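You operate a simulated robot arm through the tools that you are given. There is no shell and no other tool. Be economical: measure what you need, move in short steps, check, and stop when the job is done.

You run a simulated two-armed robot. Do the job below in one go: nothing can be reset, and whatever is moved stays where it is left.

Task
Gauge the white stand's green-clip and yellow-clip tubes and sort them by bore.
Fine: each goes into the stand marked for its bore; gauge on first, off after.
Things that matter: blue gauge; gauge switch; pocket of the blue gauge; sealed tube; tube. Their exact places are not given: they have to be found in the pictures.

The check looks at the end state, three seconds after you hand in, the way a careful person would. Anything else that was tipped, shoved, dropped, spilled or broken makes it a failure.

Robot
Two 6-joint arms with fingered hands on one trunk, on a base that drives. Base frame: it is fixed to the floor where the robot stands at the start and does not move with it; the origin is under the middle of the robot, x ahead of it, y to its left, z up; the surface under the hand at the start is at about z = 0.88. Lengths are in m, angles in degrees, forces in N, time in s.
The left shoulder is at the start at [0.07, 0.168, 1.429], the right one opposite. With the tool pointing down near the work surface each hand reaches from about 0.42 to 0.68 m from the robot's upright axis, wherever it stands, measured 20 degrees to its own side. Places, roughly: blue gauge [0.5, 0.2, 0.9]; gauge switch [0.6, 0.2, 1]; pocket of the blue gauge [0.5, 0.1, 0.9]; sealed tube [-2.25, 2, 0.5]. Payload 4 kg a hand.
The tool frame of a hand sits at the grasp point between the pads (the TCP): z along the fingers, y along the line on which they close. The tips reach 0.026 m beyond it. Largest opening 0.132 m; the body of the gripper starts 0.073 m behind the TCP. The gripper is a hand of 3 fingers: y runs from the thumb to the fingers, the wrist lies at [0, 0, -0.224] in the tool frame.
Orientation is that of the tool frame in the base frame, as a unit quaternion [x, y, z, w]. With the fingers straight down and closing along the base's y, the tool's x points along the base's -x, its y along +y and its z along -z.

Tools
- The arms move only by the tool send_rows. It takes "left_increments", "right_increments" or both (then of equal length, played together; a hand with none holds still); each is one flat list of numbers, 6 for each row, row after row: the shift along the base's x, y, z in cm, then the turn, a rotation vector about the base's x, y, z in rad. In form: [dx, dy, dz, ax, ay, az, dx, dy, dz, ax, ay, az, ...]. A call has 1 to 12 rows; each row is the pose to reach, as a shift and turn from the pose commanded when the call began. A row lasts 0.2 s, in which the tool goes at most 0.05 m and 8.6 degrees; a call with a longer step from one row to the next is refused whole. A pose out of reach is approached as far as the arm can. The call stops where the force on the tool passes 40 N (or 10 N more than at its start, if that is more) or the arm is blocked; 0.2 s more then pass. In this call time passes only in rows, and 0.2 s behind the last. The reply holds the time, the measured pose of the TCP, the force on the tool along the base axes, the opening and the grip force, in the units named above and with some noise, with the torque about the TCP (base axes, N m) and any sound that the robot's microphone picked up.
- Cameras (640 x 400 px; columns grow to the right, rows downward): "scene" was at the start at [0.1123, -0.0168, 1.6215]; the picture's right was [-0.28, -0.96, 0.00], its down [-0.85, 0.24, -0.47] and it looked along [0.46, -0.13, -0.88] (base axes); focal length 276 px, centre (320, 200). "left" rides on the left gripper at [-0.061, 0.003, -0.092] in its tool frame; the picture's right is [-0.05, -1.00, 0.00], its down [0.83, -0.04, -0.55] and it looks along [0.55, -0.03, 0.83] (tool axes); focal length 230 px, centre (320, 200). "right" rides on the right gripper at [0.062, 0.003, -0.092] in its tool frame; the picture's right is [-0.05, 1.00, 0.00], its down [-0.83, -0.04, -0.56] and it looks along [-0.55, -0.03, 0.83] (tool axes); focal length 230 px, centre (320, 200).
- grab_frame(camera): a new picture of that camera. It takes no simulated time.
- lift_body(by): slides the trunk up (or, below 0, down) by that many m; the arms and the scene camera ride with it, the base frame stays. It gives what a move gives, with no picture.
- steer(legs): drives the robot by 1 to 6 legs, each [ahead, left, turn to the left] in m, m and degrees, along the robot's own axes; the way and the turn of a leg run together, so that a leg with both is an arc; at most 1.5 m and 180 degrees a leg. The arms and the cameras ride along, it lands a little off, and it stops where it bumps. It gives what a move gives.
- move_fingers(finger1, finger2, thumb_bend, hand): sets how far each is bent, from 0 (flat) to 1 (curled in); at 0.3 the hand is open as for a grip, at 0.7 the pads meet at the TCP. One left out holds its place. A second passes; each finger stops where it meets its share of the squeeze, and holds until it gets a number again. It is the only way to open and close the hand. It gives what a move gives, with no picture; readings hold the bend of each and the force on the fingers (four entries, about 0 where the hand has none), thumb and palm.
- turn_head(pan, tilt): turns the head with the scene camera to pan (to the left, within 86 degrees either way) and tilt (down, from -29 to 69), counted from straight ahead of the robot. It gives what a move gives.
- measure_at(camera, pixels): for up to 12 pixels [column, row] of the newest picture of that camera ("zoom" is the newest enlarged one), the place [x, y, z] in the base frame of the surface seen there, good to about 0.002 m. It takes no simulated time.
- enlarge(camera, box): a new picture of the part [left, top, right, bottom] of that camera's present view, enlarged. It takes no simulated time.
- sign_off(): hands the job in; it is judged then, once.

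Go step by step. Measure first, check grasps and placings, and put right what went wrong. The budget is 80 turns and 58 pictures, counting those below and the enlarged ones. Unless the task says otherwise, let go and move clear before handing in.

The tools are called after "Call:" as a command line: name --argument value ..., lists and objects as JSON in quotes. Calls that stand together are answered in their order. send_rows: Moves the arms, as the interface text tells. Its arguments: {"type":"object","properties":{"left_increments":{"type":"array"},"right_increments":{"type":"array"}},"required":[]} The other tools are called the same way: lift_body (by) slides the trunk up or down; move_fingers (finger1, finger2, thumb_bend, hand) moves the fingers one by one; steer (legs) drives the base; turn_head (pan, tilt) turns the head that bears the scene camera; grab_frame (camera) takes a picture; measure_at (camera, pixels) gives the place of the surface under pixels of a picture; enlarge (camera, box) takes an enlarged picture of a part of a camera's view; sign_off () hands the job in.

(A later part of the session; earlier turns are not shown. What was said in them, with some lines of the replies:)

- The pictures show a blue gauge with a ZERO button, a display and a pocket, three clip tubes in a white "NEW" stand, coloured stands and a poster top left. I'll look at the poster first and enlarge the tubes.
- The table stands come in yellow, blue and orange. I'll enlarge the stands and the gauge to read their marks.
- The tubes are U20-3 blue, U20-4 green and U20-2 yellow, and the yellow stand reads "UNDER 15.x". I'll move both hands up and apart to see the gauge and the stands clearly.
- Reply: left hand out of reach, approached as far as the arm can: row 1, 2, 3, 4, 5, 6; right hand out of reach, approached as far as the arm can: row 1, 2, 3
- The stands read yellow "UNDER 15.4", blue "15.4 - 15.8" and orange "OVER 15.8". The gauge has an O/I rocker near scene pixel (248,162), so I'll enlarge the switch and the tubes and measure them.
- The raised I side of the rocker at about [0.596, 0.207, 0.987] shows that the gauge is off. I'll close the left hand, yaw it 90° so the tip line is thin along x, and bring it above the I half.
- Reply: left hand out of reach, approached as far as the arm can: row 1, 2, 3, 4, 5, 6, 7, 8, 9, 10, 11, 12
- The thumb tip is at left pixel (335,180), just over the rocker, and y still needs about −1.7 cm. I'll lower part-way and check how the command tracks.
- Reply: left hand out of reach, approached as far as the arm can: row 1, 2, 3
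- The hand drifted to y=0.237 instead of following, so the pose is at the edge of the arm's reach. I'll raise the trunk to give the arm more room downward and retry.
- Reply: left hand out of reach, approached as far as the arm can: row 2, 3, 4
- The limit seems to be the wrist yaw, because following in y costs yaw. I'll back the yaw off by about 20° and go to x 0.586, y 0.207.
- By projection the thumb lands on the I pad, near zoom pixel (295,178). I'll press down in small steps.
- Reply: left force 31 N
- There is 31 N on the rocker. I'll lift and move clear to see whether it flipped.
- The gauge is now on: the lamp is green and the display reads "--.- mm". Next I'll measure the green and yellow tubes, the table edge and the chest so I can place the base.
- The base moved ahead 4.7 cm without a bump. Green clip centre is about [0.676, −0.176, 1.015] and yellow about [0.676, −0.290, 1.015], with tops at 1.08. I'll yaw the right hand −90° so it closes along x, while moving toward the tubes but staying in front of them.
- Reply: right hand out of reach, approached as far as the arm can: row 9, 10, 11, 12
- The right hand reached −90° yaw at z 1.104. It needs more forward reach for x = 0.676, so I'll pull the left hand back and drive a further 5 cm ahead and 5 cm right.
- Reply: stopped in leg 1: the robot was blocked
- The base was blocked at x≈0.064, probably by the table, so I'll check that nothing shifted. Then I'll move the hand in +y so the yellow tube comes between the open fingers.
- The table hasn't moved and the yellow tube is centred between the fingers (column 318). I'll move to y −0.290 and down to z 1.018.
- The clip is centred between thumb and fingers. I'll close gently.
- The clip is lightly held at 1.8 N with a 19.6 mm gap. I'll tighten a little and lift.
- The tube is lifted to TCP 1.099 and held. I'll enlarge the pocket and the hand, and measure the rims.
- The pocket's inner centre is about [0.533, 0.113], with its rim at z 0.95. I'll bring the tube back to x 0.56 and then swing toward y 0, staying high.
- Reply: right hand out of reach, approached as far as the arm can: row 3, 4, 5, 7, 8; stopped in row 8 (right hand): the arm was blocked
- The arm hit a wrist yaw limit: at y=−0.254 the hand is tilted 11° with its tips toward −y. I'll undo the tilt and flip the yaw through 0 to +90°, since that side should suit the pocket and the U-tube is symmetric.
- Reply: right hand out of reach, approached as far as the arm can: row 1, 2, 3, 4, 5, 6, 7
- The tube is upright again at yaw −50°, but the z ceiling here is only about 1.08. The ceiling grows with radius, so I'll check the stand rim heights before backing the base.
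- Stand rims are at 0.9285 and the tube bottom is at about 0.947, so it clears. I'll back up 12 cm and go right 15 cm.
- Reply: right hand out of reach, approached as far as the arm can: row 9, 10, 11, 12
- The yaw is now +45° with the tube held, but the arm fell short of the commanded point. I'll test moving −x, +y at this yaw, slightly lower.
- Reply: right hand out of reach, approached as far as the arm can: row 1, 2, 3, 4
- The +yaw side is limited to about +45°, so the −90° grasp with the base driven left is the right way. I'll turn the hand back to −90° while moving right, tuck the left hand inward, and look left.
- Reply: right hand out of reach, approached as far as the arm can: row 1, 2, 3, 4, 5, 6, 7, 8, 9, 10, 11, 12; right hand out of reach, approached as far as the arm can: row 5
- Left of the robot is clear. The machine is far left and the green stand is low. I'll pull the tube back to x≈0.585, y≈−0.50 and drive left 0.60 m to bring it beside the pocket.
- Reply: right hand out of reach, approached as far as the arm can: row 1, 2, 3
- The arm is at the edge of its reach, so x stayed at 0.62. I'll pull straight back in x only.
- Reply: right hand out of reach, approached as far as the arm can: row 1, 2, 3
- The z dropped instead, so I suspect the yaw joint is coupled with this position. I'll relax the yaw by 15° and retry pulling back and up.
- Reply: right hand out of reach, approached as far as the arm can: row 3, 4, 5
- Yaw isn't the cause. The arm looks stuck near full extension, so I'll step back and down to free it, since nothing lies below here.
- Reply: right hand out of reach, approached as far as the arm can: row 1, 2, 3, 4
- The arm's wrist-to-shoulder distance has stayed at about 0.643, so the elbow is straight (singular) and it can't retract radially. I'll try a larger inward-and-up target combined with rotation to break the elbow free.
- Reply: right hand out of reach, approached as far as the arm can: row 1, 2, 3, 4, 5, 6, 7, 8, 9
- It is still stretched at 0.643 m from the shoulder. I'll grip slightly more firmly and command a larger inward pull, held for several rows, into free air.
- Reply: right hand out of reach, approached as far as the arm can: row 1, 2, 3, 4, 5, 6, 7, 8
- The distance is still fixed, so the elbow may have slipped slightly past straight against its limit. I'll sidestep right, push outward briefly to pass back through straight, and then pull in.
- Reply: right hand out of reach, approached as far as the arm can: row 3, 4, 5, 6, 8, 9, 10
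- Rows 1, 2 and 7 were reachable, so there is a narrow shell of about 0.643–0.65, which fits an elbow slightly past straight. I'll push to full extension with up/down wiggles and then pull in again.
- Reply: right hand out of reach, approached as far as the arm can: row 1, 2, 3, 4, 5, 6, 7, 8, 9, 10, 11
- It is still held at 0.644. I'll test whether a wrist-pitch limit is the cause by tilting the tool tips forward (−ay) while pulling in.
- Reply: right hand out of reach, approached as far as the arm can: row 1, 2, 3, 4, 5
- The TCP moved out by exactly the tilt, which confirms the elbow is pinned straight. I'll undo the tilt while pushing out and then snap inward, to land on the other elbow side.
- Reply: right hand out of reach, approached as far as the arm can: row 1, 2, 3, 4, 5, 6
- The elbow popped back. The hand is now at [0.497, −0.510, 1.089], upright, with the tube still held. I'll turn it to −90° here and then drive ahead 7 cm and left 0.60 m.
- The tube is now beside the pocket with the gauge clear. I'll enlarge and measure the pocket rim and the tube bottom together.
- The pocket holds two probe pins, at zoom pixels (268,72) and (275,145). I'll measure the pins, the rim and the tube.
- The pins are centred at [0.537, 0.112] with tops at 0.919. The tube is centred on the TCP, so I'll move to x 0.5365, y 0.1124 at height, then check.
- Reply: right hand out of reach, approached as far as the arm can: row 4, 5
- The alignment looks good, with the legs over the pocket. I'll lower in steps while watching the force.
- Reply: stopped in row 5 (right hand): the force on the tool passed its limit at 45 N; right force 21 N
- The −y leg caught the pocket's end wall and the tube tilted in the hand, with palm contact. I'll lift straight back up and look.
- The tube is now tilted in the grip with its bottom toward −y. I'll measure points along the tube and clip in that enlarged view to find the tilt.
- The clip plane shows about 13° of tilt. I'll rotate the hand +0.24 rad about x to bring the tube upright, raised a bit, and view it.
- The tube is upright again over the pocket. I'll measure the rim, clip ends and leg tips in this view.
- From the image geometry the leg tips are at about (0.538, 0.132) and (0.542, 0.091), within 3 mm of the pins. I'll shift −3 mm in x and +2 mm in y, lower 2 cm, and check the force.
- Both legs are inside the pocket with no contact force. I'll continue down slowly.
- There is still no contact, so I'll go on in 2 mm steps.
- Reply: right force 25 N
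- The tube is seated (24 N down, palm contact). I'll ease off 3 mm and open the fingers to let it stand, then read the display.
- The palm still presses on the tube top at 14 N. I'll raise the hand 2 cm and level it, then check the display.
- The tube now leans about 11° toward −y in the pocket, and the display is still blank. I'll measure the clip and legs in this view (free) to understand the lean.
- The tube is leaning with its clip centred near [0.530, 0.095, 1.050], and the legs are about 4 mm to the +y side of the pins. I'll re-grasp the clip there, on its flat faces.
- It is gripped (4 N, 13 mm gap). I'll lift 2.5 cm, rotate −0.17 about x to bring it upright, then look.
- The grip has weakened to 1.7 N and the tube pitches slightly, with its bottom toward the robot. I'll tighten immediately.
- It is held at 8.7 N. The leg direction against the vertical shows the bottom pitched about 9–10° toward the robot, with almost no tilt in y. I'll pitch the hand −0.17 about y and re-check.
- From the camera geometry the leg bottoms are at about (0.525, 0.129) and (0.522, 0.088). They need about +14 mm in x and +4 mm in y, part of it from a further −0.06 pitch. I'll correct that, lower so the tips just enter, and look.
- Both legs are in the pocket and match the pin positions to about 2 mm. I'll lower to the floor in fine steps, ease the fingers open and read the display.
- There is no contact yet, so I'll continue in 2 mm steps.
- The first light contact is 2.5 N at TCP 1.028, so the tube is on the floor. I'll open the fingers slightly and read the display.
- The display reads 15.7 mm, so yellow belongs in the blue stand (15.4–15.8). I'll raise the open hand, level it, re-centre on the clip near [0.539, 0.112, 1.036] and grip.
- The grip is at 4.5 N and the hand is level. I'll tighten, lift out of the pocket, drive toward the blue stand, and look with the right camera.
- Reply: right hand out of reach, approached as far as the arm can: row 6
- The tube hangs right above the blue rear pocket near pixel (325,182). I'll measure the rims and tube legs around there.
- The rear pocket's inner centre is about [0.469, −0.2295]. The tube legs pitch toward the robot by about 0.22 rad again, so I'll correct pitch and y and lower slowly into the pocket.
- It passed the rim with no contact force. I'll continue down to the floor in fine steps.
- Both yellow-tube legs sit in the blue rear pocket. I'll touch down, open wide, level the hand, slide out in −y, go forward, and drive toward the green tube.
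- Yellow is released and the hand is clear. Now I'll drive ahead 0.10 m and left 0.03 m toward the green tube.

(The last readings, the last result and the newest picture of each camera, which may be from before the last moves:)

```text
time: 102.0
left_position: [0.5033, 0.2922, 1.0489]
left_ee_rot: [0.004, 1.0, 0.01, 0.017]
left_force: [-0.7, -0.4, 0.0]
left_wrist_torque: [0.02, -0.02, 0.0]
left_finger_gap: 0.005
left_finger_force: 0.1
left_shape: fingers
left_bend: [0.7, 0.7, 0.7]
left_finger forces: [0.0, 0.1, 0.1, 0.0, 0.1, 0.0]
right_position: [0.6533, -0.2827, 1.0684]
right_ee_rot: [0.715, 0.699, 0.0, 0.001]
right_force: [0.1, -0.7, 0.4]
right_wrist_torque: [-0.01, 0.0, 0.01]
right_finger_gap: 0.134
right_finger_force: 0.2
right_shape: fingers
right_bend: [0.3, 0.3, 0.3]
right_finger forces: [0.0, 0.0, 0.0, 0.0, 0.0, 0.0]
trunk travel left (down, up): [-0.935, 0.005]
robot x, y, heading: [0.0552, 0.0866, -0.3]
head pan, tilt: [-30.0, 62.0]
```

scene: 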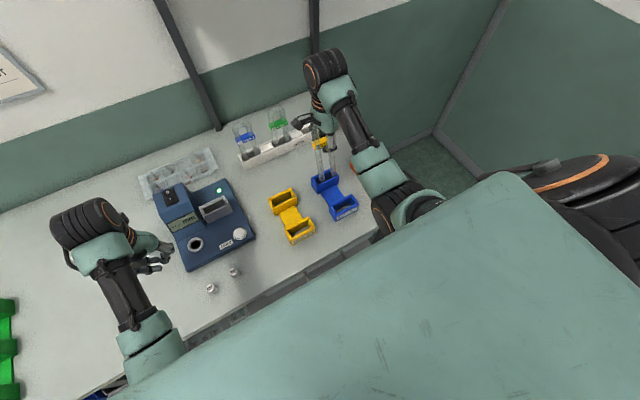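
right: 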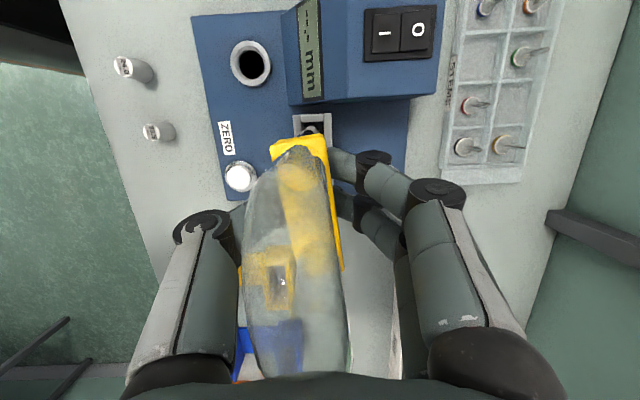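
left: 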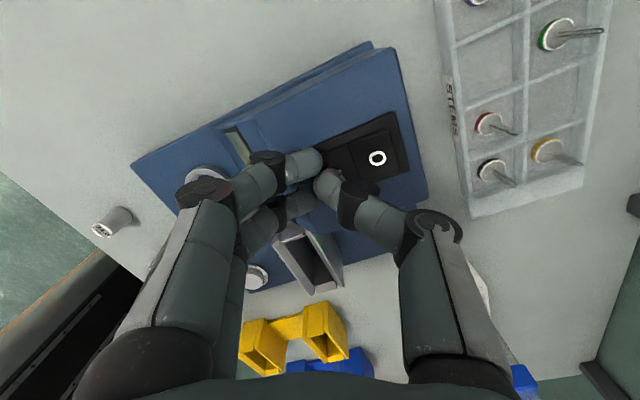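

The hand is at [0.653, −0.283, 1.068]. I'll bring the green tube between the fingers, grip the clip at z≈1.017 as with yellow, then lift and retract.

Call:
send_rows --right_increments '[1.2, 1.5, 0, 0, 0, 0, 2.2, 3.5, 0, 0, 0, 0, 2.2, 6, -1, 0, 0, 0, 2.2, 8.5, -2, 0, 0, 0, 2.2, 10.7, -3, 0, 0, 0, 2.2, 10.7, -4, 0, 0, 0, 2.2, 10.7, -5.1, 0, 0, 0]'

Call:
move_fingers --hand "right" --finger1 0.66 --finger2 0.66 --thumb_bend 0.66

Call:
move_fingers --hand "right" --finger1 0.71 --finger2 0.71 --thumb_bend 0.71

Call:
send_rows --right_increments '[0, 0, 1, 0, 0, 0, 0, 0, 2.5, 0, 0, 0, 0, 0, 4, 0, 0, 0, 0, 0, 5.5, 0, 0, 0, 0, 0, 7, 0, 0, 0, 0, 0, 8.2, 0, 0, 0, -2, -1, 8.2, 0, 0, 0, -4, -2, 8.2, 0, 0, 0, -6, -3, 8.2, 0, 0, 0, -8, -3.5, 8.2, 0, 0, 0]'

```text
time: 103.7
left_position: [0.5072, 0.2933, 1.0475]
left_ee_rot: [0.004, 1.0, 0.008, 0.014]
left_force: [0.2, 0.4, -0.4]
left_wrist_torque: [0.04, -0.03, -0.01]
left_finger_gap: 0.0052
left_finger_force: 0.0
left_shape: fingers
left_bend: [0.7, 0.7, 0.7]
left_finger forces: [0.0, 0.0, 0.0, 0.1, 0.1, 0.1]
right_position: [0.6817, -0.1727, 1.0162]
right_ee_rot: [0.715, 0.699, -0.001, 0.0]
right_force: [0.0, 0.1, 0.5]
right_wrist_torque: [0.0, -0.01, -0.01]
right_finger_gap: 0.1336
right_finger_force: 0.0
right_shape: fingers
right_bend: [0.3, 0.3, 0.3]
right_finger forces: [0.1, 0.1, 0.0, 0.1, 0.0, 0.0]
trunk travel left (down, up): [-0.935, 0.005]
robot x, y, heading: [0.0565, 0.0902, -0.2]
head pan, tilt: [-30.0, 62.0]
```

```text
time: 104.7
left_position: [0.507, 0.2942, 1.0463]
left_ee_rot: [0.004, 1.0, 0.009, 0.014]
left_force: [-0.3, 0.8, -0.6]
left_wrist_torque: [0.0, 0.02, 0.04]
left_finger_gap: 0.0052
left_finger_force: 0.0
left_shape: fingers
left_bend: [0.7, 0.7, 0.7]
left_finger forces: [0.0, 0.1, 0.1, 0.0, 0.0, 0.0]
right_position: [0.682, -0.1737, 1.0157]
right_ee_rot: [0.715, 0.7, -0.002, 0.0]
right_force: [-0.7, 0.4, 0.4]
right_wrist_torque: [0.01, 0.01, 0.01]
right_finger_gap: 0.0199
right_finger_force: 1.0
right_shape: fingers
right_bend: [0.65, 0.65, 0.65]
right_finger forces: [0.5, 0.7, 0.1, 0.0, 1.3, 0.0]
trunk travel left (down, up): [-0.935, 0.005]
robot x, y, heading: [0.053, 0.0906, -0.3]
head pan, tilt: [-30.0, 62.0]
```

```text
time: 105.7
left_position: [0.5061, 0.2936, 1.0474]
left_ee_rot: [0.004, 1.0, 0.009, 0.013]
left_force: [0.7, 0.1, -0.1]
left_wrist_torque: [-0.01, 0.03, 0.03]
left_finger_gap: 0.0053
left_finger_force: 0.0
left_shape: fingers
left_bend: [0.7, 0.7, 0.7]
left_finger forces: [0.1, 0.0, 0.0, 0.0, 0.0, 0.0]
right_position: [0.6822, -0.172, 1.0177]
right_ee_rot: [0.715, 0.699, -0.001, 0.0]
right_force: [-0.2, 0.3, -0.1]
right_wrist_torque: [0.01, 0.01, 0.02]
right_finger_gap: 0.0167
right_finger_force: 7.6
right_shape: fingers
right_bend: [0.67, 0.68, 0.68]
right_finger forces: [4.3, 3.6, 0.0, 0.0, 7.2, 0.1]
trunk travel left (down, up): [-0.935, 0.005]
robot x, y, heading: [0.0544, 0.087, -0.5]
head pan, tilt: [-30.0, 62.0]
```

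```text
time: 107.8
left_position: [0.5074, 0.2936, 1.0481]
left_ee_rot: [0.003, 1.0, 0.01, 0.014]
left_force: [-0.4, -0.6, 0.7]
left_wrist_torque: [-0.02, -0.07, 0.02]
left_finger_gap: 0.0053
left_finger_force: 0.1
left_shape: fingers
left_bend: [0.7, 0.7, 0.7]
left_finger forces: [0.0, 0.1, 0.0, 0.0, 0.1, 0.1]
right_position: [0.5966, -0.2053, 1.0978]
right_ee_rot: [0.715, 0.699, -0.003, 0.001]
right_force: [-0.4, -0.6, -0.9]
right_wrist_torque: [0.03, 0.01, -0.03]
right_finger_gap: 0.0167
right_finger_force: 7.1
right_shape: fingers
right_bend: [0.67, 0.68, 0.68]
right_finger forces: [4.2, 3.4, 0.0, 0.1, 7.0, 0.0]
trunk travel left (down, up): [-0.935, 0.005]
robot x, y, heading: [0.0585, 0.0878, -0.3]
head pan, tilt: [-30.0, 62.0]
```

Green is firmly held (7 N, steady 16.7 mm gap) at [0.597, −0.205, 1.098]. I'll drive left to the gauge, then back over the pocket line, and set the head as before.

Call:
steer --legs '[[0, 0.318, 0], [-0.055, 0, 0]]'

Call:
turn_head --pan -30 --tilt 55

```text
time: 109.9
left_position: [0.5093, 0.5847, 1.0458]
left_ee_rot: [0.013, 1.0, 0.007, 0.013]
left_force: [-0.1, -0.1, -0.2]
left_wrist_torque: [0.01, 0.02, -0.01]
left_finger_gap: 0.0054
left_finger_force: 0.0
left_shape: fingers
left_bend: [0.7, 0.7, 0.7]
left_finger forces: [0.1, 0.1, 0.0, 0.0, 0.0, 0.0]
right_position: [0.5897, 0.0835, 1.0994]
right_ee_rot: [0.72, 0.694, -0.005, 0.001]
right_force: [-0.1, 0.4, -0.6]
right_wrist_torque: [-0.03, 0.01, -0.01]
right_finger_gap: 0.0166
right_finger_force: 7.1
right_shape: fingers
right_bend: [0.67, 0.68, 0.68]
right_finger forces: [4.2, 3.5, 0.0, 0.0, 7.0, 0.0]
trunk travel left (down, up): [-0.935, 0.005]
robot x, y, heading: [0.0505, 0.3826, -1.6]
head pan, tilt: [-30.0, 62.0]
stopped in leg 1: the robot was blocked; the commanded pose is now the measured one
```

```text
time: 110.6
left_position: [0.5079, 0.5808, 1.0449]
left_ee_rot: [0.013, 1.0, 0.01, 0.014]
left_force: [0.1, -0.6, 0.4]
left_wrist_torque: [-0.01, 0.04, 0.0]
left_finger_gap: 0.0052
left_finger_force: 0.1
left_shape: fingers
left_bend: [0.7, 0.7, 0.7]
left_finger forces: [0.1, 0.0, 0.0, 0.0, 0.0, 0.0]
right_position: [0.5904, 0.0789, 1.0983]
right_ee_rot: [0.721, 0.693, -0.002, 0.002]
right_force: [0.2, 0.1, -0.9]
right_wrist_torque: [0.01, 0.0, 0.02]
right_finger_gap: 0.0166
right_finger_force: 7.7
right_shape: fingers
right_bend: [0.67, 0.68, 0.68]
right_finger forces: [4.4, 3.6, 0.1, 0.0, 6.9, 0.0]
trunk travel left (down, up): [-0.935, 0.005]
robot x, y, heading: [0.052, 0.3823, -1.2]
head pan, tilt: [-30.0, 55.0]
```

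The drive was blocked near the end with heading −1.2°, likely at the table leg. I'll back off 5 cm and restore the heading, then align from the measured pose.

Call:
steer --legs '[[-0.045, 0, 1.2], [0, 0.02, 0]]'

```text
time: 111.9
left_position: [0.4557, 0.6063, 1.0487]
left_ee_rot: [0.002, 1.0, 0.011, 0.016]
left_force: [0.5, -0.2, 0.4]
left_wrist_torque: [0.04, -0.06, -0.01]
left_finger_gap: 0.0054
left_finger_force: 0.0
left_shape: fingers
left_bend: [0.7, 0.7, 0.7]
left_finger forces: [0.0, 0.1, 0.0, 0.1, 0.0, 0.1]
right_position: [0.548, 0.1053, 1.0988]
right_ee_rot: [0.714, 0.7, 0.001, 0.0]
right_force: [-0.1, -0.1, 0.1]
right_wrist_torque: [0.06, -0.04, -0.01]
right_finger_gap: 0.0167
right_finger_force: 7.3
right_shape: fingers
right_bend: [0.67, 0.68, 0.68]
right_finger forces: [4.4, 3.5, 0.0, 0.1, 6.9, 0.0]
trunk travel left (down, up): [-0.935, 0.005]
robot x, y, heading: [0.0069, 0.4049, -0.3]
head pan, tilt: [-30.0, 55.0]
```

The hand is at [0.548, 0.105, 1.099]. I'll align to x 0.537, y 0.117, since the tube sits about 3.5 mm toward −y in the grip, and check with one picture.

Call:
send_rows --right_increments '[-0.6, 0.6, 0, 0, 0, 0.018, -1.1, 1.15, 0, 0, 0, 0.018, -1.1, 1.15, 0, 0, 0, 0.018]'

Call:
enlarge --camera "scene" --box '[290, 150, 370, 235]'

Call:
measure_at --camera "zoom" --pixels '[[236, 300], [338, 265], [345, 285], [252, 165], [255, 175], [250, 180], [260, 185], [270, 175], [265, 165], [320, 130], [262, 220], [265, 250]]'

```text
time: 112.7
left_position: [0.4598, 0.609, 1.0456]
left_ee_rot: [0.002, 1.0, 0.01, 0.014]
left_force: [-0.2, 0.1, -0.2]
left_wrist_torque: [0.0, 0.02, 0.02]
left_finger_gap: 0.0051
left_finger_force: 0.0
left_shape: fingers
left_bend: [0.7, 0.7, 0.7]
left_finger forces: [0.0, 0.1, 0.1, 0.1, 0.0, 0.0]
right_position: [0.5419, 0.1213, 1.0971]
right_ee_rot: [0.707, 0.707, -0.002, -0.001]
right_force: [0.7, 1.3, 0.4]
right_wrist_torque: [0.03, 0.02, 0.01]
right_finger_gap: 0.0167
right_finger_force: 7.6
right_shape: fingers
right_bend: [0.67, 0.68, 0.68]
right_finger forces: [4.3, 3.5, 0.0, 0.0, 6.9, 0.1]
trunk travel left (down, up): [-0.935, 0.005]
robot x, y, heading: [0.0076, 0.3992, -0.3]
head pan, tilt: [-30.0, 55.0]
```

```text
4.71 times, centred on (330, 192) of scene
```

zoom: 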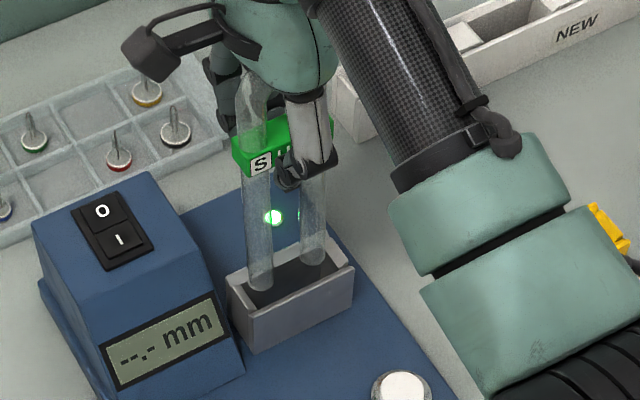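

```text
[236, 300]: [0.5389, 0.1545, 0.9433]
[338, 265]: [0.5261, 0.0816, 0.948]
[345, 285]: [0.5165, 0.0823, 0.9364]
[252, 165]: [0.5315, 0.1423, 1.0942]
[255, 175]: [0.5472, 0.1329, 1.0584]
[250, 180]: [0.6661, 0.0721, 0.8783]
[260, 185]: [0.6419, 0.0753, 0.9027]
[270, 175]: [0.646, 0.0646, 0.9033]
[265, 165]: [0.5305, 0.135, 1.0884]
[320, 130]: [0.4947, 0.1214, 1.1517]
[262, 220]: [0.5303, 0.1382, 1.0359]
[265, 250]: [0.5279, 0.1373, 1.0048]
```

The leg tips sit within about 2 mm of the pin line, needing roughly +1.5 mm in x and −1.5 mm in y. I'll apply that and lower, finishing in fine steps.

Call:
send_rows --right_increments '[0.15, -0.15, -0.5, 0, 0, 0, 0.15, -0.15, -1, 0, 0, 0, 0.15, -0.15, -1.6, 0, 0, 0, 0.15, -0.15, -2.2, 0, 0, 0, 0.15, -0.15, -2.8, 0, 0, 0, 0.15, -0.15, -3.4, 0, 0, 0, 0.15, -0.15, -4, 0, 0, 0, 0.15, -0.15, -4.6, 0, 0, 0, 0.15, -0.15, -5.2, 0, 0, 0]'

Call:
send_rows --right_increments '[0, 0, -0.2, 0, 0, 0, 0, 0, -0.4, 0, 0, 0, 0, 0, -0.5, 0, 0, 0]'

```text
time: 114.7
left_position: [0.4585, 0.6099, 1.0468]
left_ee_rot: [0.002, 1.0, 0.009, 0.014]
left_force: [0.3, 0.3, 1.0]
left_wrist_torque: [0.0, 0.0, -0.03]
left_finger_gap: 0.0055
left_finger_force: 0.0
left_shape: fingers
left_bend: [0.7, 0.7, 0.7]
left_finger forces: [0.0, 0.0, 0.0, 0.1, 0.1, 0.0]
right_position: [0.5415, 0.121, 1.0451]
right_ee_rot: [0.707, 0.707, -0.003, 0.0]
right_force: [0.4, -0.5, -1.7]
right_wrist_torque: [-0.01, 0.0, 0.0]
right_finger_gap: 0.017
right_finger_force: 7.1
right_shape: fingers
right_bend: [0.67, 0.68, 0.68]
right_finger forces: [4.3, 3.5, 0.0, 0.0, 7.0, 0.0]
trunk travel left (down, up): [-0.935, 0.005]
robot x, y, heading: [0.0033, 0.4038, -0.3]
head pan, tilt: [-30.0, 55.0]
```

```text
time: 115.5
left_position: [0.4584, 0.6089, 1.0459]
left_ee_rot: [0.003, 1.0, 0.009, 0.014]
left_force: [0.3, 0.1, -0.1]
left_wrist_torque: [-0.01, -0.02, 0.02]
left_finger_gap: 0.0053
left_finger_force: 0.0
left_shape: fingers
left_bend: [0.7, 0.7, 0.7]
left_finger forces: [0.0, 0.0, 0.0, 0.1, 0.0, 0.0]
right_position: [0.5403, 0.12, 1.0404]
right_ee_rot: [0.707, 0.707, -0.003, 0.0]
right_force: [-1.2, -0.5, 0.2]
right_wrist_torque: [-0.02, 0.0, 0.02]
right_finger_gap: 0.0166
right_finger_force: 7.1
right_shape: fingers
right_bend: [0.67, 0.68, 0.68]
right_finger forces: [4.4, 3.3, 0.0, 0.1, 7.0, 0.0]
trunk travel left (down, up): [-0.935, 0.005]
robot x, y, heading: [0.007, 0.4009, -0.4]
head pan, tilt: [-30.0, 55.0]
```

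The legs are down over the pins with no contact. I'll touch down, loosen the fingers without moving the hand, and take the last picture of the display.

Call:
send_rows --right_increments '[0, 0, -0.15, 0, 0, 0, 0, 0, -0.3, 0, 0, 0]'

Call:
move_fingers --hand "right" --finger1 0.6 --finger2 0.6 --thumb_bend 0.6

Call:
enlarge --camera "scene" --box '[290, 150, 370, 235]'

Call:
move_fingers --hand "right" --finger1 0.71 --finger2 0.71 --thumb_bend 0.71

```text
time: 116.1
left_position: [0.4579, 0.6102, 1.0463]
left_ee_rot: [0.002, 1.0, 0.008, 0.014]
left_force: [0.2, 0.6, -0.2]
left_wrist_torque: [-0.02, -0.02, 0.03]
left_finger_gap: 0.0051
left_finger_force: 0.0
left_shape: fingers
left_bend: [0.7, 0.7, 0.7]
left_finger forces: [0.0, 0.0, 0.1, 0.0, 0.0, 0.0]
right_position: [0.542, 0.1197, 1.0383]
right_ee_rot: [0.707, 0.707, -0.001, 0.001]
right_force: [0.7, -0.8, 2.6]
right_wrist_torque: [0.02, 0.03, -0.01]
right_finger_gap: 0.0163
right_finger_force: 7.3
right_shape: fingers
right_bend: [0.68, 0.68, 0.68]
right_finger forces: [4.6, 3.2, 0.1, 0.0, 6.8, 0.0]
trunk travel left (down, up): [-0.935, 0.005]
robot x, y, heading: [0.0053, 0.4002, 0.1]
head pan, tilt: [-30.0, 55.0]
```

```text
time: 117.1
left_position: [0.4588, 0.6088, 1.0459]
left_ee_rot: [0.003, 1.0, 0.008, 0.014]
left_force: [0.0, 0.9, -0.2]
left_wrist_torque: [0.01, -0.03, -0.01]
left_finger_gap: 0.0052
left_finger_force: 0.1
left_shape: fingers
left_bend: [0.7, 0.7, 0.7]
left_finger forces: [0.0, 0.0, 0.0, 0.0, 0.0, 0.0]
right_position: [0.5418, 0.1195, 1.0385]
right_ee_rot: [0.708, 0.707, -0.002, 0.001]
right_force: [0.6, 0.9, -0.5]
right_wrist_torque: [0.0, 0.02, 0.04]
right_finger_gap: 0.0346
right_finger_force: 0.0
right_shape: fingers
right_bend: [0.6, 0.6, 0.6]
right_finger forces: [0.0, 0.0, 0.1, 0.1, 0.0, 0.0]
trunk travel left (down, up): [-0.935, 0.005]
robot x, y, heading: [0.0089, 0.4031, -0.0]
head pan, tilt: [-30.0, 55.0]
```

```text
4.71 times, centred on (330, 192) of scene
```

zoom: 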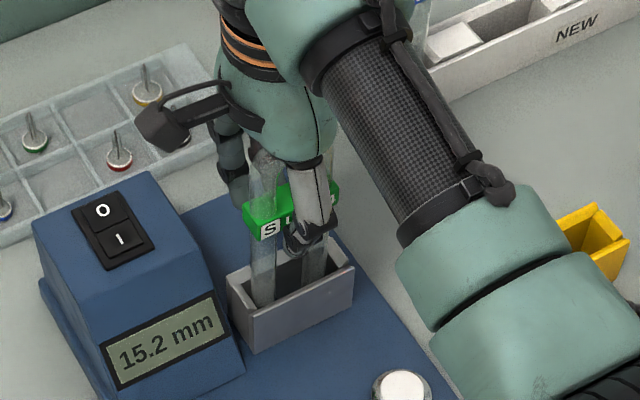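

```text
time: 118.1
left_position: [0.4594, 0.61, 1.0466]
left_ee_rot: [0.002, 1.0, 0.01, 0.014]
left_force: [0.3, 0.8, -0.1]
left_wrist_torque: [0.02, -0.02, -0.01]
left_finger_gap: 0.0053
left_finger_force: 0.0
left_shape: fingers
left_bend: [0.7, 0.7, 0.7]
left_finger forces: [0.0, 0.1, 0.0, 0.1, 0.1, 0.1]
right_position: [0.5412, 0.1206, 1.039]
right_ee_rot: [0.707, 0.707, -0.002, 0.0]
right_force: [0.0, -0.2, -0.6]
right_wrist_torque: [0.0, -0.01, -0.02]
right_finger_gap: 0.0145
right_finger_force: 7.2
right_shape: fingers
right_bend: [0.68, 0.69, 0.68]
right_finger forces: [4.2, 2.6, 0.0, 0.0, 6.2, 0.0]
trunk travel left (down, up): [-0.935, 0.005]
robot x, y, heading: [0.0076, 0.4023, -0.3]
head pan, tilt: [-30.0, 55.0]
```

The display reads 15.2 mm, so green goes into the yellow stand (UNDER 15.4). I'm out of pictures. With the grip back on, I'll straighten x slightly, lift, and drive to the yellow stand's rear pocket.

Call:
send_rows --right_increments '[-0.3, 0, 0.3, 0, 0, 0, -0.4, 0, 1, 0, 0, 0, -0.4, 0, 2, 0, 0, 0, -0.4, 0, 3, 0, 0, 0, -0.4, 0, 4, 0, 0, 0, -0.4, 0, 5, 0, 0, 0, -0.4, 0, 5.7, 0, 0, 0]'

Call:
steer --legs '[[0, -0.1, 0], [-0.068, -0.092, 0]]'

```text
time: 119.7
left_position: [0.4586, 0.6094, 1.0461]
left_ee_rot: [0.002, 1.0, 0.009, 0.014]
left_force: [0.0, 0.6, 0.4]
left_wrist_torque: [0.01, 0.04, 0.0]
left_finger_gap: 0.0055
left_finger_force: 0.0
left_shape: fingers
left_bend: [0.7, 0.7, 0.7]
left_finger forces: [0.0, 0.0, 0.1, 0.0, 0.1, 0.1]
right_position: [0.5379, 0.1196, 1.0959]
right_ee_rot: [0.708, 0.706, -0.002, 0.001]
right_force: [-0.6, 0.0, -0.3]
right_wrist_torque: [0.0, 0.02, 0.02]
right_finger_gap: 0.0146
right_finger_force: 6.3
right_shape: fingers
right_bend: [0.68, 0.69, 0.69]
right_finger forces: [3.5, 3.1, 0.0, 0.0, 5.5, 0.1]
trunk travel left (down, up): [-0.935, 0.005]
robot x, y, heading: [0.0093, 0.3997, -0.0]
head pan, tilt: [-30.0, 55.0]
```

```text
time: 121.7
left_position: [0.394, 0.4181, 1.0441]
left_ee_rot: [0.0, 1.0, 0.009, 0.013]
left_force: [-0.1, -0.5, -0.4]
left_wrist_torque: [-0.03, 0.02, -0.04]
left_finger_gap: 0.0052
left_finger_force: 0.0
left_shape: fingers
left_bend: [0.7, 0.7, 0.7]
left_finger forces: [0.0, 0.0, 0.0, 0.0, 0.0, 0.0]
right_position: [0.4751, -0.0716, 1.0958]
right_ee_rot: [0.706, 0.708, -0.003, 0.001]
right_force: [-0.3, 0.0, 0.0]
right_wrist_torque: [-0.02, 0.0, 0.06]
right_finger_gap: 0.0146
right_finger_force: 6.5
right_shape: fingers
right_bend: [0.68, 0.69, 0.69]
right_finger forces: [3.6, 3.2, 0.1, 0.0, 5.5, 0.1]
trunk travel left (down, up): [-0.935, 0.005]
robot x, y, heading: [-0.0592, 0.2051, 0.2]
head pan, tilt: [-30.0, 55.0]
```

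The grip gap is stable, so the tube has barely tilted. I'll nudge x −3 mm and lower into the yellow rear pocket, ending with fine touch-down steps.

Call:
send_rows --right_increments '[-0.3, 0, 0, 0, 0, 0, -0.3, 0, -1, 0, 0, 0, -0.3, 0, -2, 0, 0, 0, -0.3, 0, -3, 0, 0, 0, -0.3, 0, -4, 0, 0, 0, -0.3, 0, -5, 0, 0, 0, -0.3, 0, -6, 0, 0, 0, -0.3, 0, -6.8, 0, 0, 0, -0.3, 0, -7.3, 0, 0, 0, -0.3, 0, -7.7, 0, 0, 0]'

```text
time: 123.3
left_position: [0.3903, 0.417, 1.0466]
left_ee_rot: [0.0, 1.0, 0.008, 0.016]
left_force: [-0.5, -0.5, -0.4]
left_wrist_torque: [-0.03, 0.0, 0.02]
left_finger_gap: 0.0055
left_finger_force: 0.0
left_shape: fingers
left_bend: [0.7, 0.7, 0.7]
left_finger forces: [0.2, 0.1, 0.0, 0.0, 0.0, 0.0]
right_position: [0.4774, -0.0741, 1.0453]
right_ee_rot: [0.705, 0.709, 0.005, 0.013]
right_force: [1.5, -1.7, 15.1]
right_wrist_torque: [0.08, 0.27, 0.0]
right_finger_gap: 0.0062
right_finger_force: 7.7
right_shape: fingers
right_bend: [0.7, 0.71, 0.7]
right_finger forces: [0.7, 0.1, 0.0, 0.0, 2.8, 11.8]
trunk travel left (down, up): [-0.935, 0.005]
robot x, y, heading: [-0.0562, 0.2043, 0.2]
head pan, tilt: [-30.0, 55.0]
stopped in row 8 (right hand): the force on the tool passed its limit at 46 N (the readings are from after the stop); the commanded pose is now the measured one
5 turns are left
```

A leg caught the front wall: the torque puts the contact near x 0.45, and the gap of 6 mm implies about 0.22 rad of pitch, as happened with yellow. I'll tighten, lift 1.3 cm, pitch −0.22, shift x −8 mm, and lower again.

Call:
move_fingers --hand "right" --finger1 0.75 --finger2 0.75 --thumb_bend 0.75

Call:
send_rows --right_increments '[0, 0, 0.7, 0, 0, 0, 0, 0.1, 1.5, 0, 0, 0, -0.4, 0.15, 1.5, 0, -0.11, 0, -0.8, 0.15, 1.5, 0, -0.22, 0, -0.8, 0.15, 0.8, 0, -0.22, 0, -0.8, 0.15, 0.1, 0, -0.22, 0, -0.8, 0.15, -0.6, 0, -0.22, 0, -0.8, 0.15, -1.3, 0, -0.22, 0, -0.8, 0.15, -2, 0, -0.22, 0]'

```text
time: 124.3
left_position: [0.3914, 0.4172, 1.0455]
left_ee_rot: [0.0, 1.0, 0.008, 0.015]
left_force: [0.2, 0.0, 0.3]
left_wrist_torque: [0.01, -0.01, 0.0]
left_finger_gap: 0.0051
left_finger_force: 0.1
left_shape: fingers
left_bend: [0.7, 0.7, 0.7]
left_finger forces: [0.0, 0.0, 0.1, 0.0, 0.0, 0.0]
right_position: [0.4765, -0.0741, 1.0427]
right_ee_rot: [0.706, 0.708, 0.004, 0.011]
right_force: [4.8, -3.4, 21.5]
right_wrist_torque: [-0.01, -0.06, -0.01]
right_finger_gap: 0.0026
right_finger_force: 18.5
right_shape: fingers
right_bend: [0.73, 0.73, 0.73]
right_finger forces: [5.2, 3.8, 0.0, 0.0, 6.6, 21.0]
trunk travel left (down, up): [-0.935, 0.005]
robot x, y, heading: [-0.0591, 0.207, 0.2]
head pan, tilt: [-30.0, 55.0]
```

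```text
time: 126.3
left_position: [0.3927, 0.417, 1.0463]
left_ee_rot: [0.001, 1.0, 0.01, 0.014]
left_force: [0.6, 0.1, -0.3]
left_wrist_torque: [0.0, -0.02, -0.04]
left_finger_gap: 0.0053
left_finger_force: 0.1
left_shape: fingers
left_bend: [0.7, 0.7, 0.7]
left_finger forces: [0.0, 0.0, 0.1, 0.0, 0.0, 0.1]
right_position: [0.4707, -0.0731, 1.0211]
right_ee_rot: [0.701, 0.703, 0.081, 0.086]
right_force: [0.9, -0.3, 0.1]
right_wrist_torque: [0.01, 0.01, 0.0]
right_finger_gap: 0.0026
right_finger_force: 9.1
right_shape: fingers
right_bend: [0.73, 0.73, 0.72]
right_finger forces: [3.1, 3.4, 0.0, 0.0, 7.5, 5.4]
trunk travel left (down, up): [-0.935, 0.005]
robot x, y, heading: [-0.058, 0.2082, 0.2]
head pan, tilt: [-30.0, 55.0]
4 turns are left
```

The legs are now inside the pocket: 2.4 cm past the rim height with no force. I'll touch down, release, level and slide the hand out, then drive so the left hand can reach the switch.

Call:
send_rows --right_increments '[0, 0, -0.7, 0, 0, 0, 0, 0, -1.3, 0, 0, 0, 0, 0, -1.6, 0, 0, 0, 0, 0, -1.8, 0, 0, 0, 0, 0, -2, 0, 0, 0]'

Call:
move_fingers --hand "right" --finger1 0.3 --finger2 0.3 --thumb_bend 0.3

Call:
send_rows --right_increments '[0, 0, 1.5, 0, 0, 0, 0, 0, 3, 0, 0, 0, -0.2, 0, 4.2, 0, 0.118, 0, -0.2, 0, 4.2, 0, 0.235, 0, -0.2, -3, 4.2, 0, 0.235, 0, -0.2, -6, 4.2, 0, 0.235, 0, -0.2, -7.6, 4.2, 0, 0.235, 0, 2, -7.6, 5.5, 0, 0.235, 0, 5, -7.6, 6.5, 0, 0.235, 0, 8.5, -7.6, 7.5, 0, 0.235, 0]'

Call:
steer --legs '[[0, -0.208, 0], [0.095, 0, 0]]'

Call:
send_rows --left_increments '[3, 0, 0, 0, 0, 0, 6, 0, 0, 0, 0, 0, 9, 0, 0, 0, 0, 0, 12, 0, 0, 0, 0, 0]'

```text
time: 127.5
left_position: [0.392, 0.4175, 1.0453]
left_ee_rot: [0.001, 1.0, 0.01, 0.013]
left_force: [0.1, -0.1, 0.9]
left_wrist_torque: [0.0, 0.01, 0.06]
left_finger_gap: 0.0054
left_finger_force: 0.0
left_shape: fingers
left_bend: [0.7, 0.7, 0.7]
left_finger forces: [0.1, 0.0, 0.0, 0.1, 0.0, 0.0]
right_position: [0.469, -0.0734, 1.0023]
right_ee_rot: [0.701, 0.703, 0.081, 0.087]
right_force: [-0.1, -0.5, -0.2]
right_wrist_torque: [-0.02, 0.03, 0.01]
right_finger_gap: 0.0024
right_finger_force: 10.1
right_shape: fingers
right_bend: [0.73, 0.73, 0.72]
right_finger forces: [3.2, 3.4, 0.1, 0.1, 7.5, 5.3]
trunk travel left (down, up): [-0.935, 0.005]
robot x, y, heading: [-0.0552, 0.2065, 0.4]
head pan, tilt: [-30.0, 55.0]
```

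```text
time: 128.6
left_position: [0.3927, 0.4155, 1.0462]
left_ee_rot: [0.0, 1.0, 0.01, 0.013]
left_force: [-0.2, 1.1, 0.6]
left_wrist_torque: [0.03, 0.0, -0.01]
left_finger_gap: 0.0052
left_finger_force: 0.0
left_shape: fingers
left_bend: [0.7, 0.7, 0.7]
left_finger forces: [0.0, 0.1, 0.0, 0.1, 0.1, 0.0]
right_position: [0.4689, -0.0725, 1.0022]
right_ee_rot: [0.701, 0.703, 0.081, 0.086]
right_force: [1.3, -0.1, -0.7]
right_wrist_torque: [0.01, 0.01, 0.03]
right_finger_gap: 0.134
right_finger_force: 0.0
right_shape: fingers
right_bend: [0.3, 0.3, 0.3]
right_finger forces: [0.0, 0.0, 0.1, 0.0, 0.0, 0.2]
trunk travel left (down, up): [-0.935, 0.005]
robot x, y, heading: [-0.0555, 0.2084, 0.3]
head pan, tilt: [-30.0, 55.0]
```

```text
time: 130.8
left_position: [0.3936, 0.4174, 1.0447]
left_ee_rot: [0.0, 1.0, 0.009, 0.012]
left_force: [-0.3, -0.3, 0.8]
left_wrist_torque: [0.0, 0.02, -0.02]
left_finger_gap: 0.0052
left_finger_force: 0.1
left_shape: fingers
left_bend: [0.7, 0.7, 0.7]
left_finger forces: [0.0, 0.0, 0.1, 0.0, 0.0, 0.1]
right_position: [0.5547, -0.1504, 1.0752]
right_ee_rot: [0.706, 0.708, -0.002, 0.003]
right_force: [0.5, -0.7, -0.6]
right_wrist_torque: [0.0, 0.03, 0.02]
right_finger_gap: 0.134
right_finger_force: 0.2
right_shape: fingers
right_bend: [0.3, 0.3, 0.3]
right_finger forces: [0.0, 0.0, 0.0, 0.1, 0.0, 0.0]
trunk travel left (down, up): [-0.935, 0.005]
robot x, y, heading: [-0.0575, 0.2053, 0.3]
head pan, tilt: [-30.0, 55.0]
```

```text
time: 133.1
left_position: [0.488, 0.2034, 1.0481]
left_ee_rot: [0.005, 1.0, 0.009, 0.017]
left_force: [0.0, -0.4, -0.7]
left_wrist_torque: [-0.01, -0.04, 0.02]
left_finger_gap: 0.0054
left_finger_force: 0.0
left_shape: fingers
left_bend: [0.7, 0.7, 0.7]
left_finger forces: [0.1, 0.0, 0.0, 0.1, 0.1, 0.0]
right_position: [0.6434, -0.3641, 1.0789]
right_ee_rot: [0.709, 0.705, 0.0, 0.004]
right_force: [0.6, 0.2, 0.1]
right_wrist_torque: [0.0, -0.04, 0.04]
right_finger_gap: 0.134
right_finger_force: 0.1
right_shape: fingers
right_bend: [0.3, 0.3, 0.3]
right_finger forces: [0.0, 0.0, 0.1, 0.0, 0.0, 0.0]
trunk travel left (down, up): [-0.935, 0.005]
robot x, y, heading: [0.0421, -0.0022, -0.4]
head pan, tilt: [-30.0, 55.0]
```

```text
time: 134.1
left_position: [0.6157, 0.2016, 1.0449]
left_ee_rot: [0.005, 1.0, 0.01, 0.014]
left_force: [-0.4, -1.0, -0.4]
left_wrist_torque: [0.0, 0.01, 0.02]
left_finger_gap: 0.0051
left_finger_force: 0.0
left_shape: fingers
left_bend: [0.7, 0.7, 0.7]
left_finger forces: [0.0, 0.0, 0.0, 0.0, 0.0, 0.0]
right_position: [0.6486, -0.3652, 1.0752]
right_ee_rot: [0.708, 0.706, -0.003, 0.003]
right_force: [1.0, -0.1, -0.8]
right_wrist_torque: [-0.01, -0.01, -0.02]
right_finger_gap: 0.1338
right_finger_force: 0.1
right_shape: fingers
right_bend: [0.3, 0.3, 0.3]
right_finger forces: [0.0, 0.1, 0.1, 0.1, 0.0, 0.0]
trunk travel left (down, up): [-0.935, 0.005]
robot x, y, heading: [0.0405, -0.0028, -0.5]
head pan, tilt: [-30.0, 55.0]
3 turns are left
```

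Green is released, and the left hand is at [0.614, 0.202, 1.045] in front of the O half. I'll move over it (x≈0.637, so a finger lands at x≈0.622), press down, and lift clear.

Call:
send_rows --left_increments '[1.2, 0.2, 0, 0, 0, 0, 2.4, 0.2, 0, 0, 0, 0, 2.4, 0.2, -1.5, 0, 0, 0, 2.4, 0.2, -2.8, 0, 0, 0, 2.4, 0.2, -3.3, 0, 0, 0, 2.4, 0.2, -3.7, 0, 0, 0, 2.4, 0.2, -4.1, 0, 0, 0, 2.4, 0.2, -4.4, 0, 0, 0]'

```text
time: 135.9
left_position: [0.6385, 0.2072, 1.0077]
left_ee_rot: [0.004, 1.0, 0.011, 0.019]
left_force: [6.2, 8.3, 24.9]
left_wrist_torque: [0.25, 0.2, -0.19]
left_finger_gap: 0.0057
left_finger_force: 12.8
left_shape: fingers
left_bend: [0.7, 0.75, 0.7]
left_finger forces: [0.0, 25.3, 0.0, 0.0, 0.0, 0.0]
right_position: [0.6456, -0.3641, 1.0781]
right_ee_rot: [0.709, 0.705, -0.002, 0.003]
right_force: [-0.3, 0.1, -0.7]
right_wrist_torque: [0.0, -0.02, 0.01]
right_finger_gap: 0.1341
right_finger_force: 0.1
right_shape: fingers
right_bend: [0.3, 0.3, 0.3]
right_finger forces: [0.1, 0.1, 0.1, 0.0, 0.0, 0.1]
trunk travel left (down, up): [-0.935, 0.005]
robot x, y, heading: [0.0387, -0.0002, -0.5]
head pan, tilt: [-30.0, 55.0]
2 turns are left
```

One finger carries 25 N at x≈0.624, on the O half. I'll press slightly more, then lift and withdraw the hand.

Call:
send_rows --left_increments '[0, 0, -0.2, 0, 0, 0]'

Call:
send_rows --left_increments '[0, 0, 2, 0, 0, 0, 0, 0, 4, 0, 0, 0, -4, 0, 4, 0, 0, 0, -8, 1, 4, 0, 0, 0, -12, 4, 4, 0, 0, 0, -14, 8, 4, 0, 0, 0]'

```text
time: 136.3
left_position: [0.6374, 0.2064, 1.0045]
left_ee_rot: [0.005, 1.0, 0.009, 0.019]
left_force: [7.0, 7.3, 30.0]
left_wrist_torque: [0.09, 0.23, -0.09]
left_finger_gap: 0.0043
left_finger_force: 15.2
left_shape: fingers
left_bend: [0.7, 0.76, 0.71]
left_finger forces: [1.3, 22.1, 0.1, 0.0, 7.3, 0.1]
right_position: [0.6449, -0.364, 1.0787]
right_ee_rot: [0.71, 0.704, -0.001, 0.004]
right_force: [0.7, -0.1, -0.1]
right_wrist_torque: [-0.01, 0.03, -0.05]
right_finger_gap: 0.1343
right_finger_force: 0.1
right_shape: fingers
right_bend: [0.3, 0.3, 0.3]
right_finger forces: [0.0, 0.0, 0.0, 0.0, 0.1, 0.0]
trunk travel left (down, up): [-0.935, 0.005]
robot x, y, heading: [0.0424, -0.003, -0.4]
head pan, tilt: [-30.0, 55.0]
```

```text
time: 137.7
left_position: [0.4933, 0.2867, 1.0401]
left_ee_rot: [0.005, 1.0, 0.007, 0.015]
left_force: [-0.4, -0.2, 0.1]
left_wrist_torque: [-0.01, -0.01, 0.02]
left_finger_gap: 0.0058
left_finger_force: 0.0
left_shape: fingers
left_bend: [0.7, 0.7, 0.7]
left_finger forces: [0.0, 0.1, 0.0, 0.0, 0.0, 0.1]
right_position: [0.6471, -0.3634, 1.0774]
right_ee_rot: [0.71, 0.704, -0.001, 0.005]
right_force: [-0.3, 0.1, 0.1]
right_wrist_torque: [-0.02, -0.04, 0.0]
right_finger_gap: 0.1341
right_finger_force: 0.1
right_shape: fingers
right_bend: [0.3, 0.3, 0.3]
right_finger forces: [0.0, 0.0, 0.0, 0.0, 0.0, 0.0]
trunk travel left (down, up): [-0.935, 0.005]
robot x, y, heading: [0.0417, 0.0003, -0.7]
head pan, tilt: [-30.0, 55.0]
1 turns are left
```

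Both hands are clear, and this is my last turn, so I'm handing in. The yellow-clip tube read 15.7 mm and is in the blue 15.4–15.8 stand. The green-clip tube read 15.2 mm and was released in the yellow UNDER 15.4 stand. I pressed the gauge's O side at about 30 N. With no pictures left, the green placement and switch-off rest on force readings only, and I did not check the gauge's zero with the 24.0 mm plug.

Call:
sign_off

```text
The job is handed in.
```

I handed the job in with both tubes gauged and sorted. I had no pictures left to confirm the last two steps: the green tube's placement and the switch-off.

- **Yellow-clip tube:** it read 15.7 mm. It is in the blue 15.4–15.8 stand, and I saw both legs in the pocket before I let go.
- **Green-clip tube:** it read 15.2 mm, so I put it in the yellow UNDER 15.4 stand. Its first try caught the pocket's front wall. On the second try the hand went well below rim height with no contact, and I released it there.
- **Gauge:** it was on before both readings. Afterwards I pressed the O side at about 30 N, but I did not see the lamp or display go out.
- **Zero not checked:** the wall poster lists a 24.0 mm zero plug, which I did not use. The 15.7 mm reading is only 0.1 mm below its limit, so a small offset could put that tube in the wrong stand.
- **Bumps:** the yellow-clip tube also hit the gauge pocket's end wall on its first try. The base was blocked twice while driving, probably by the table. I checked after the first block and nothing had shifted; I did not check after the second.
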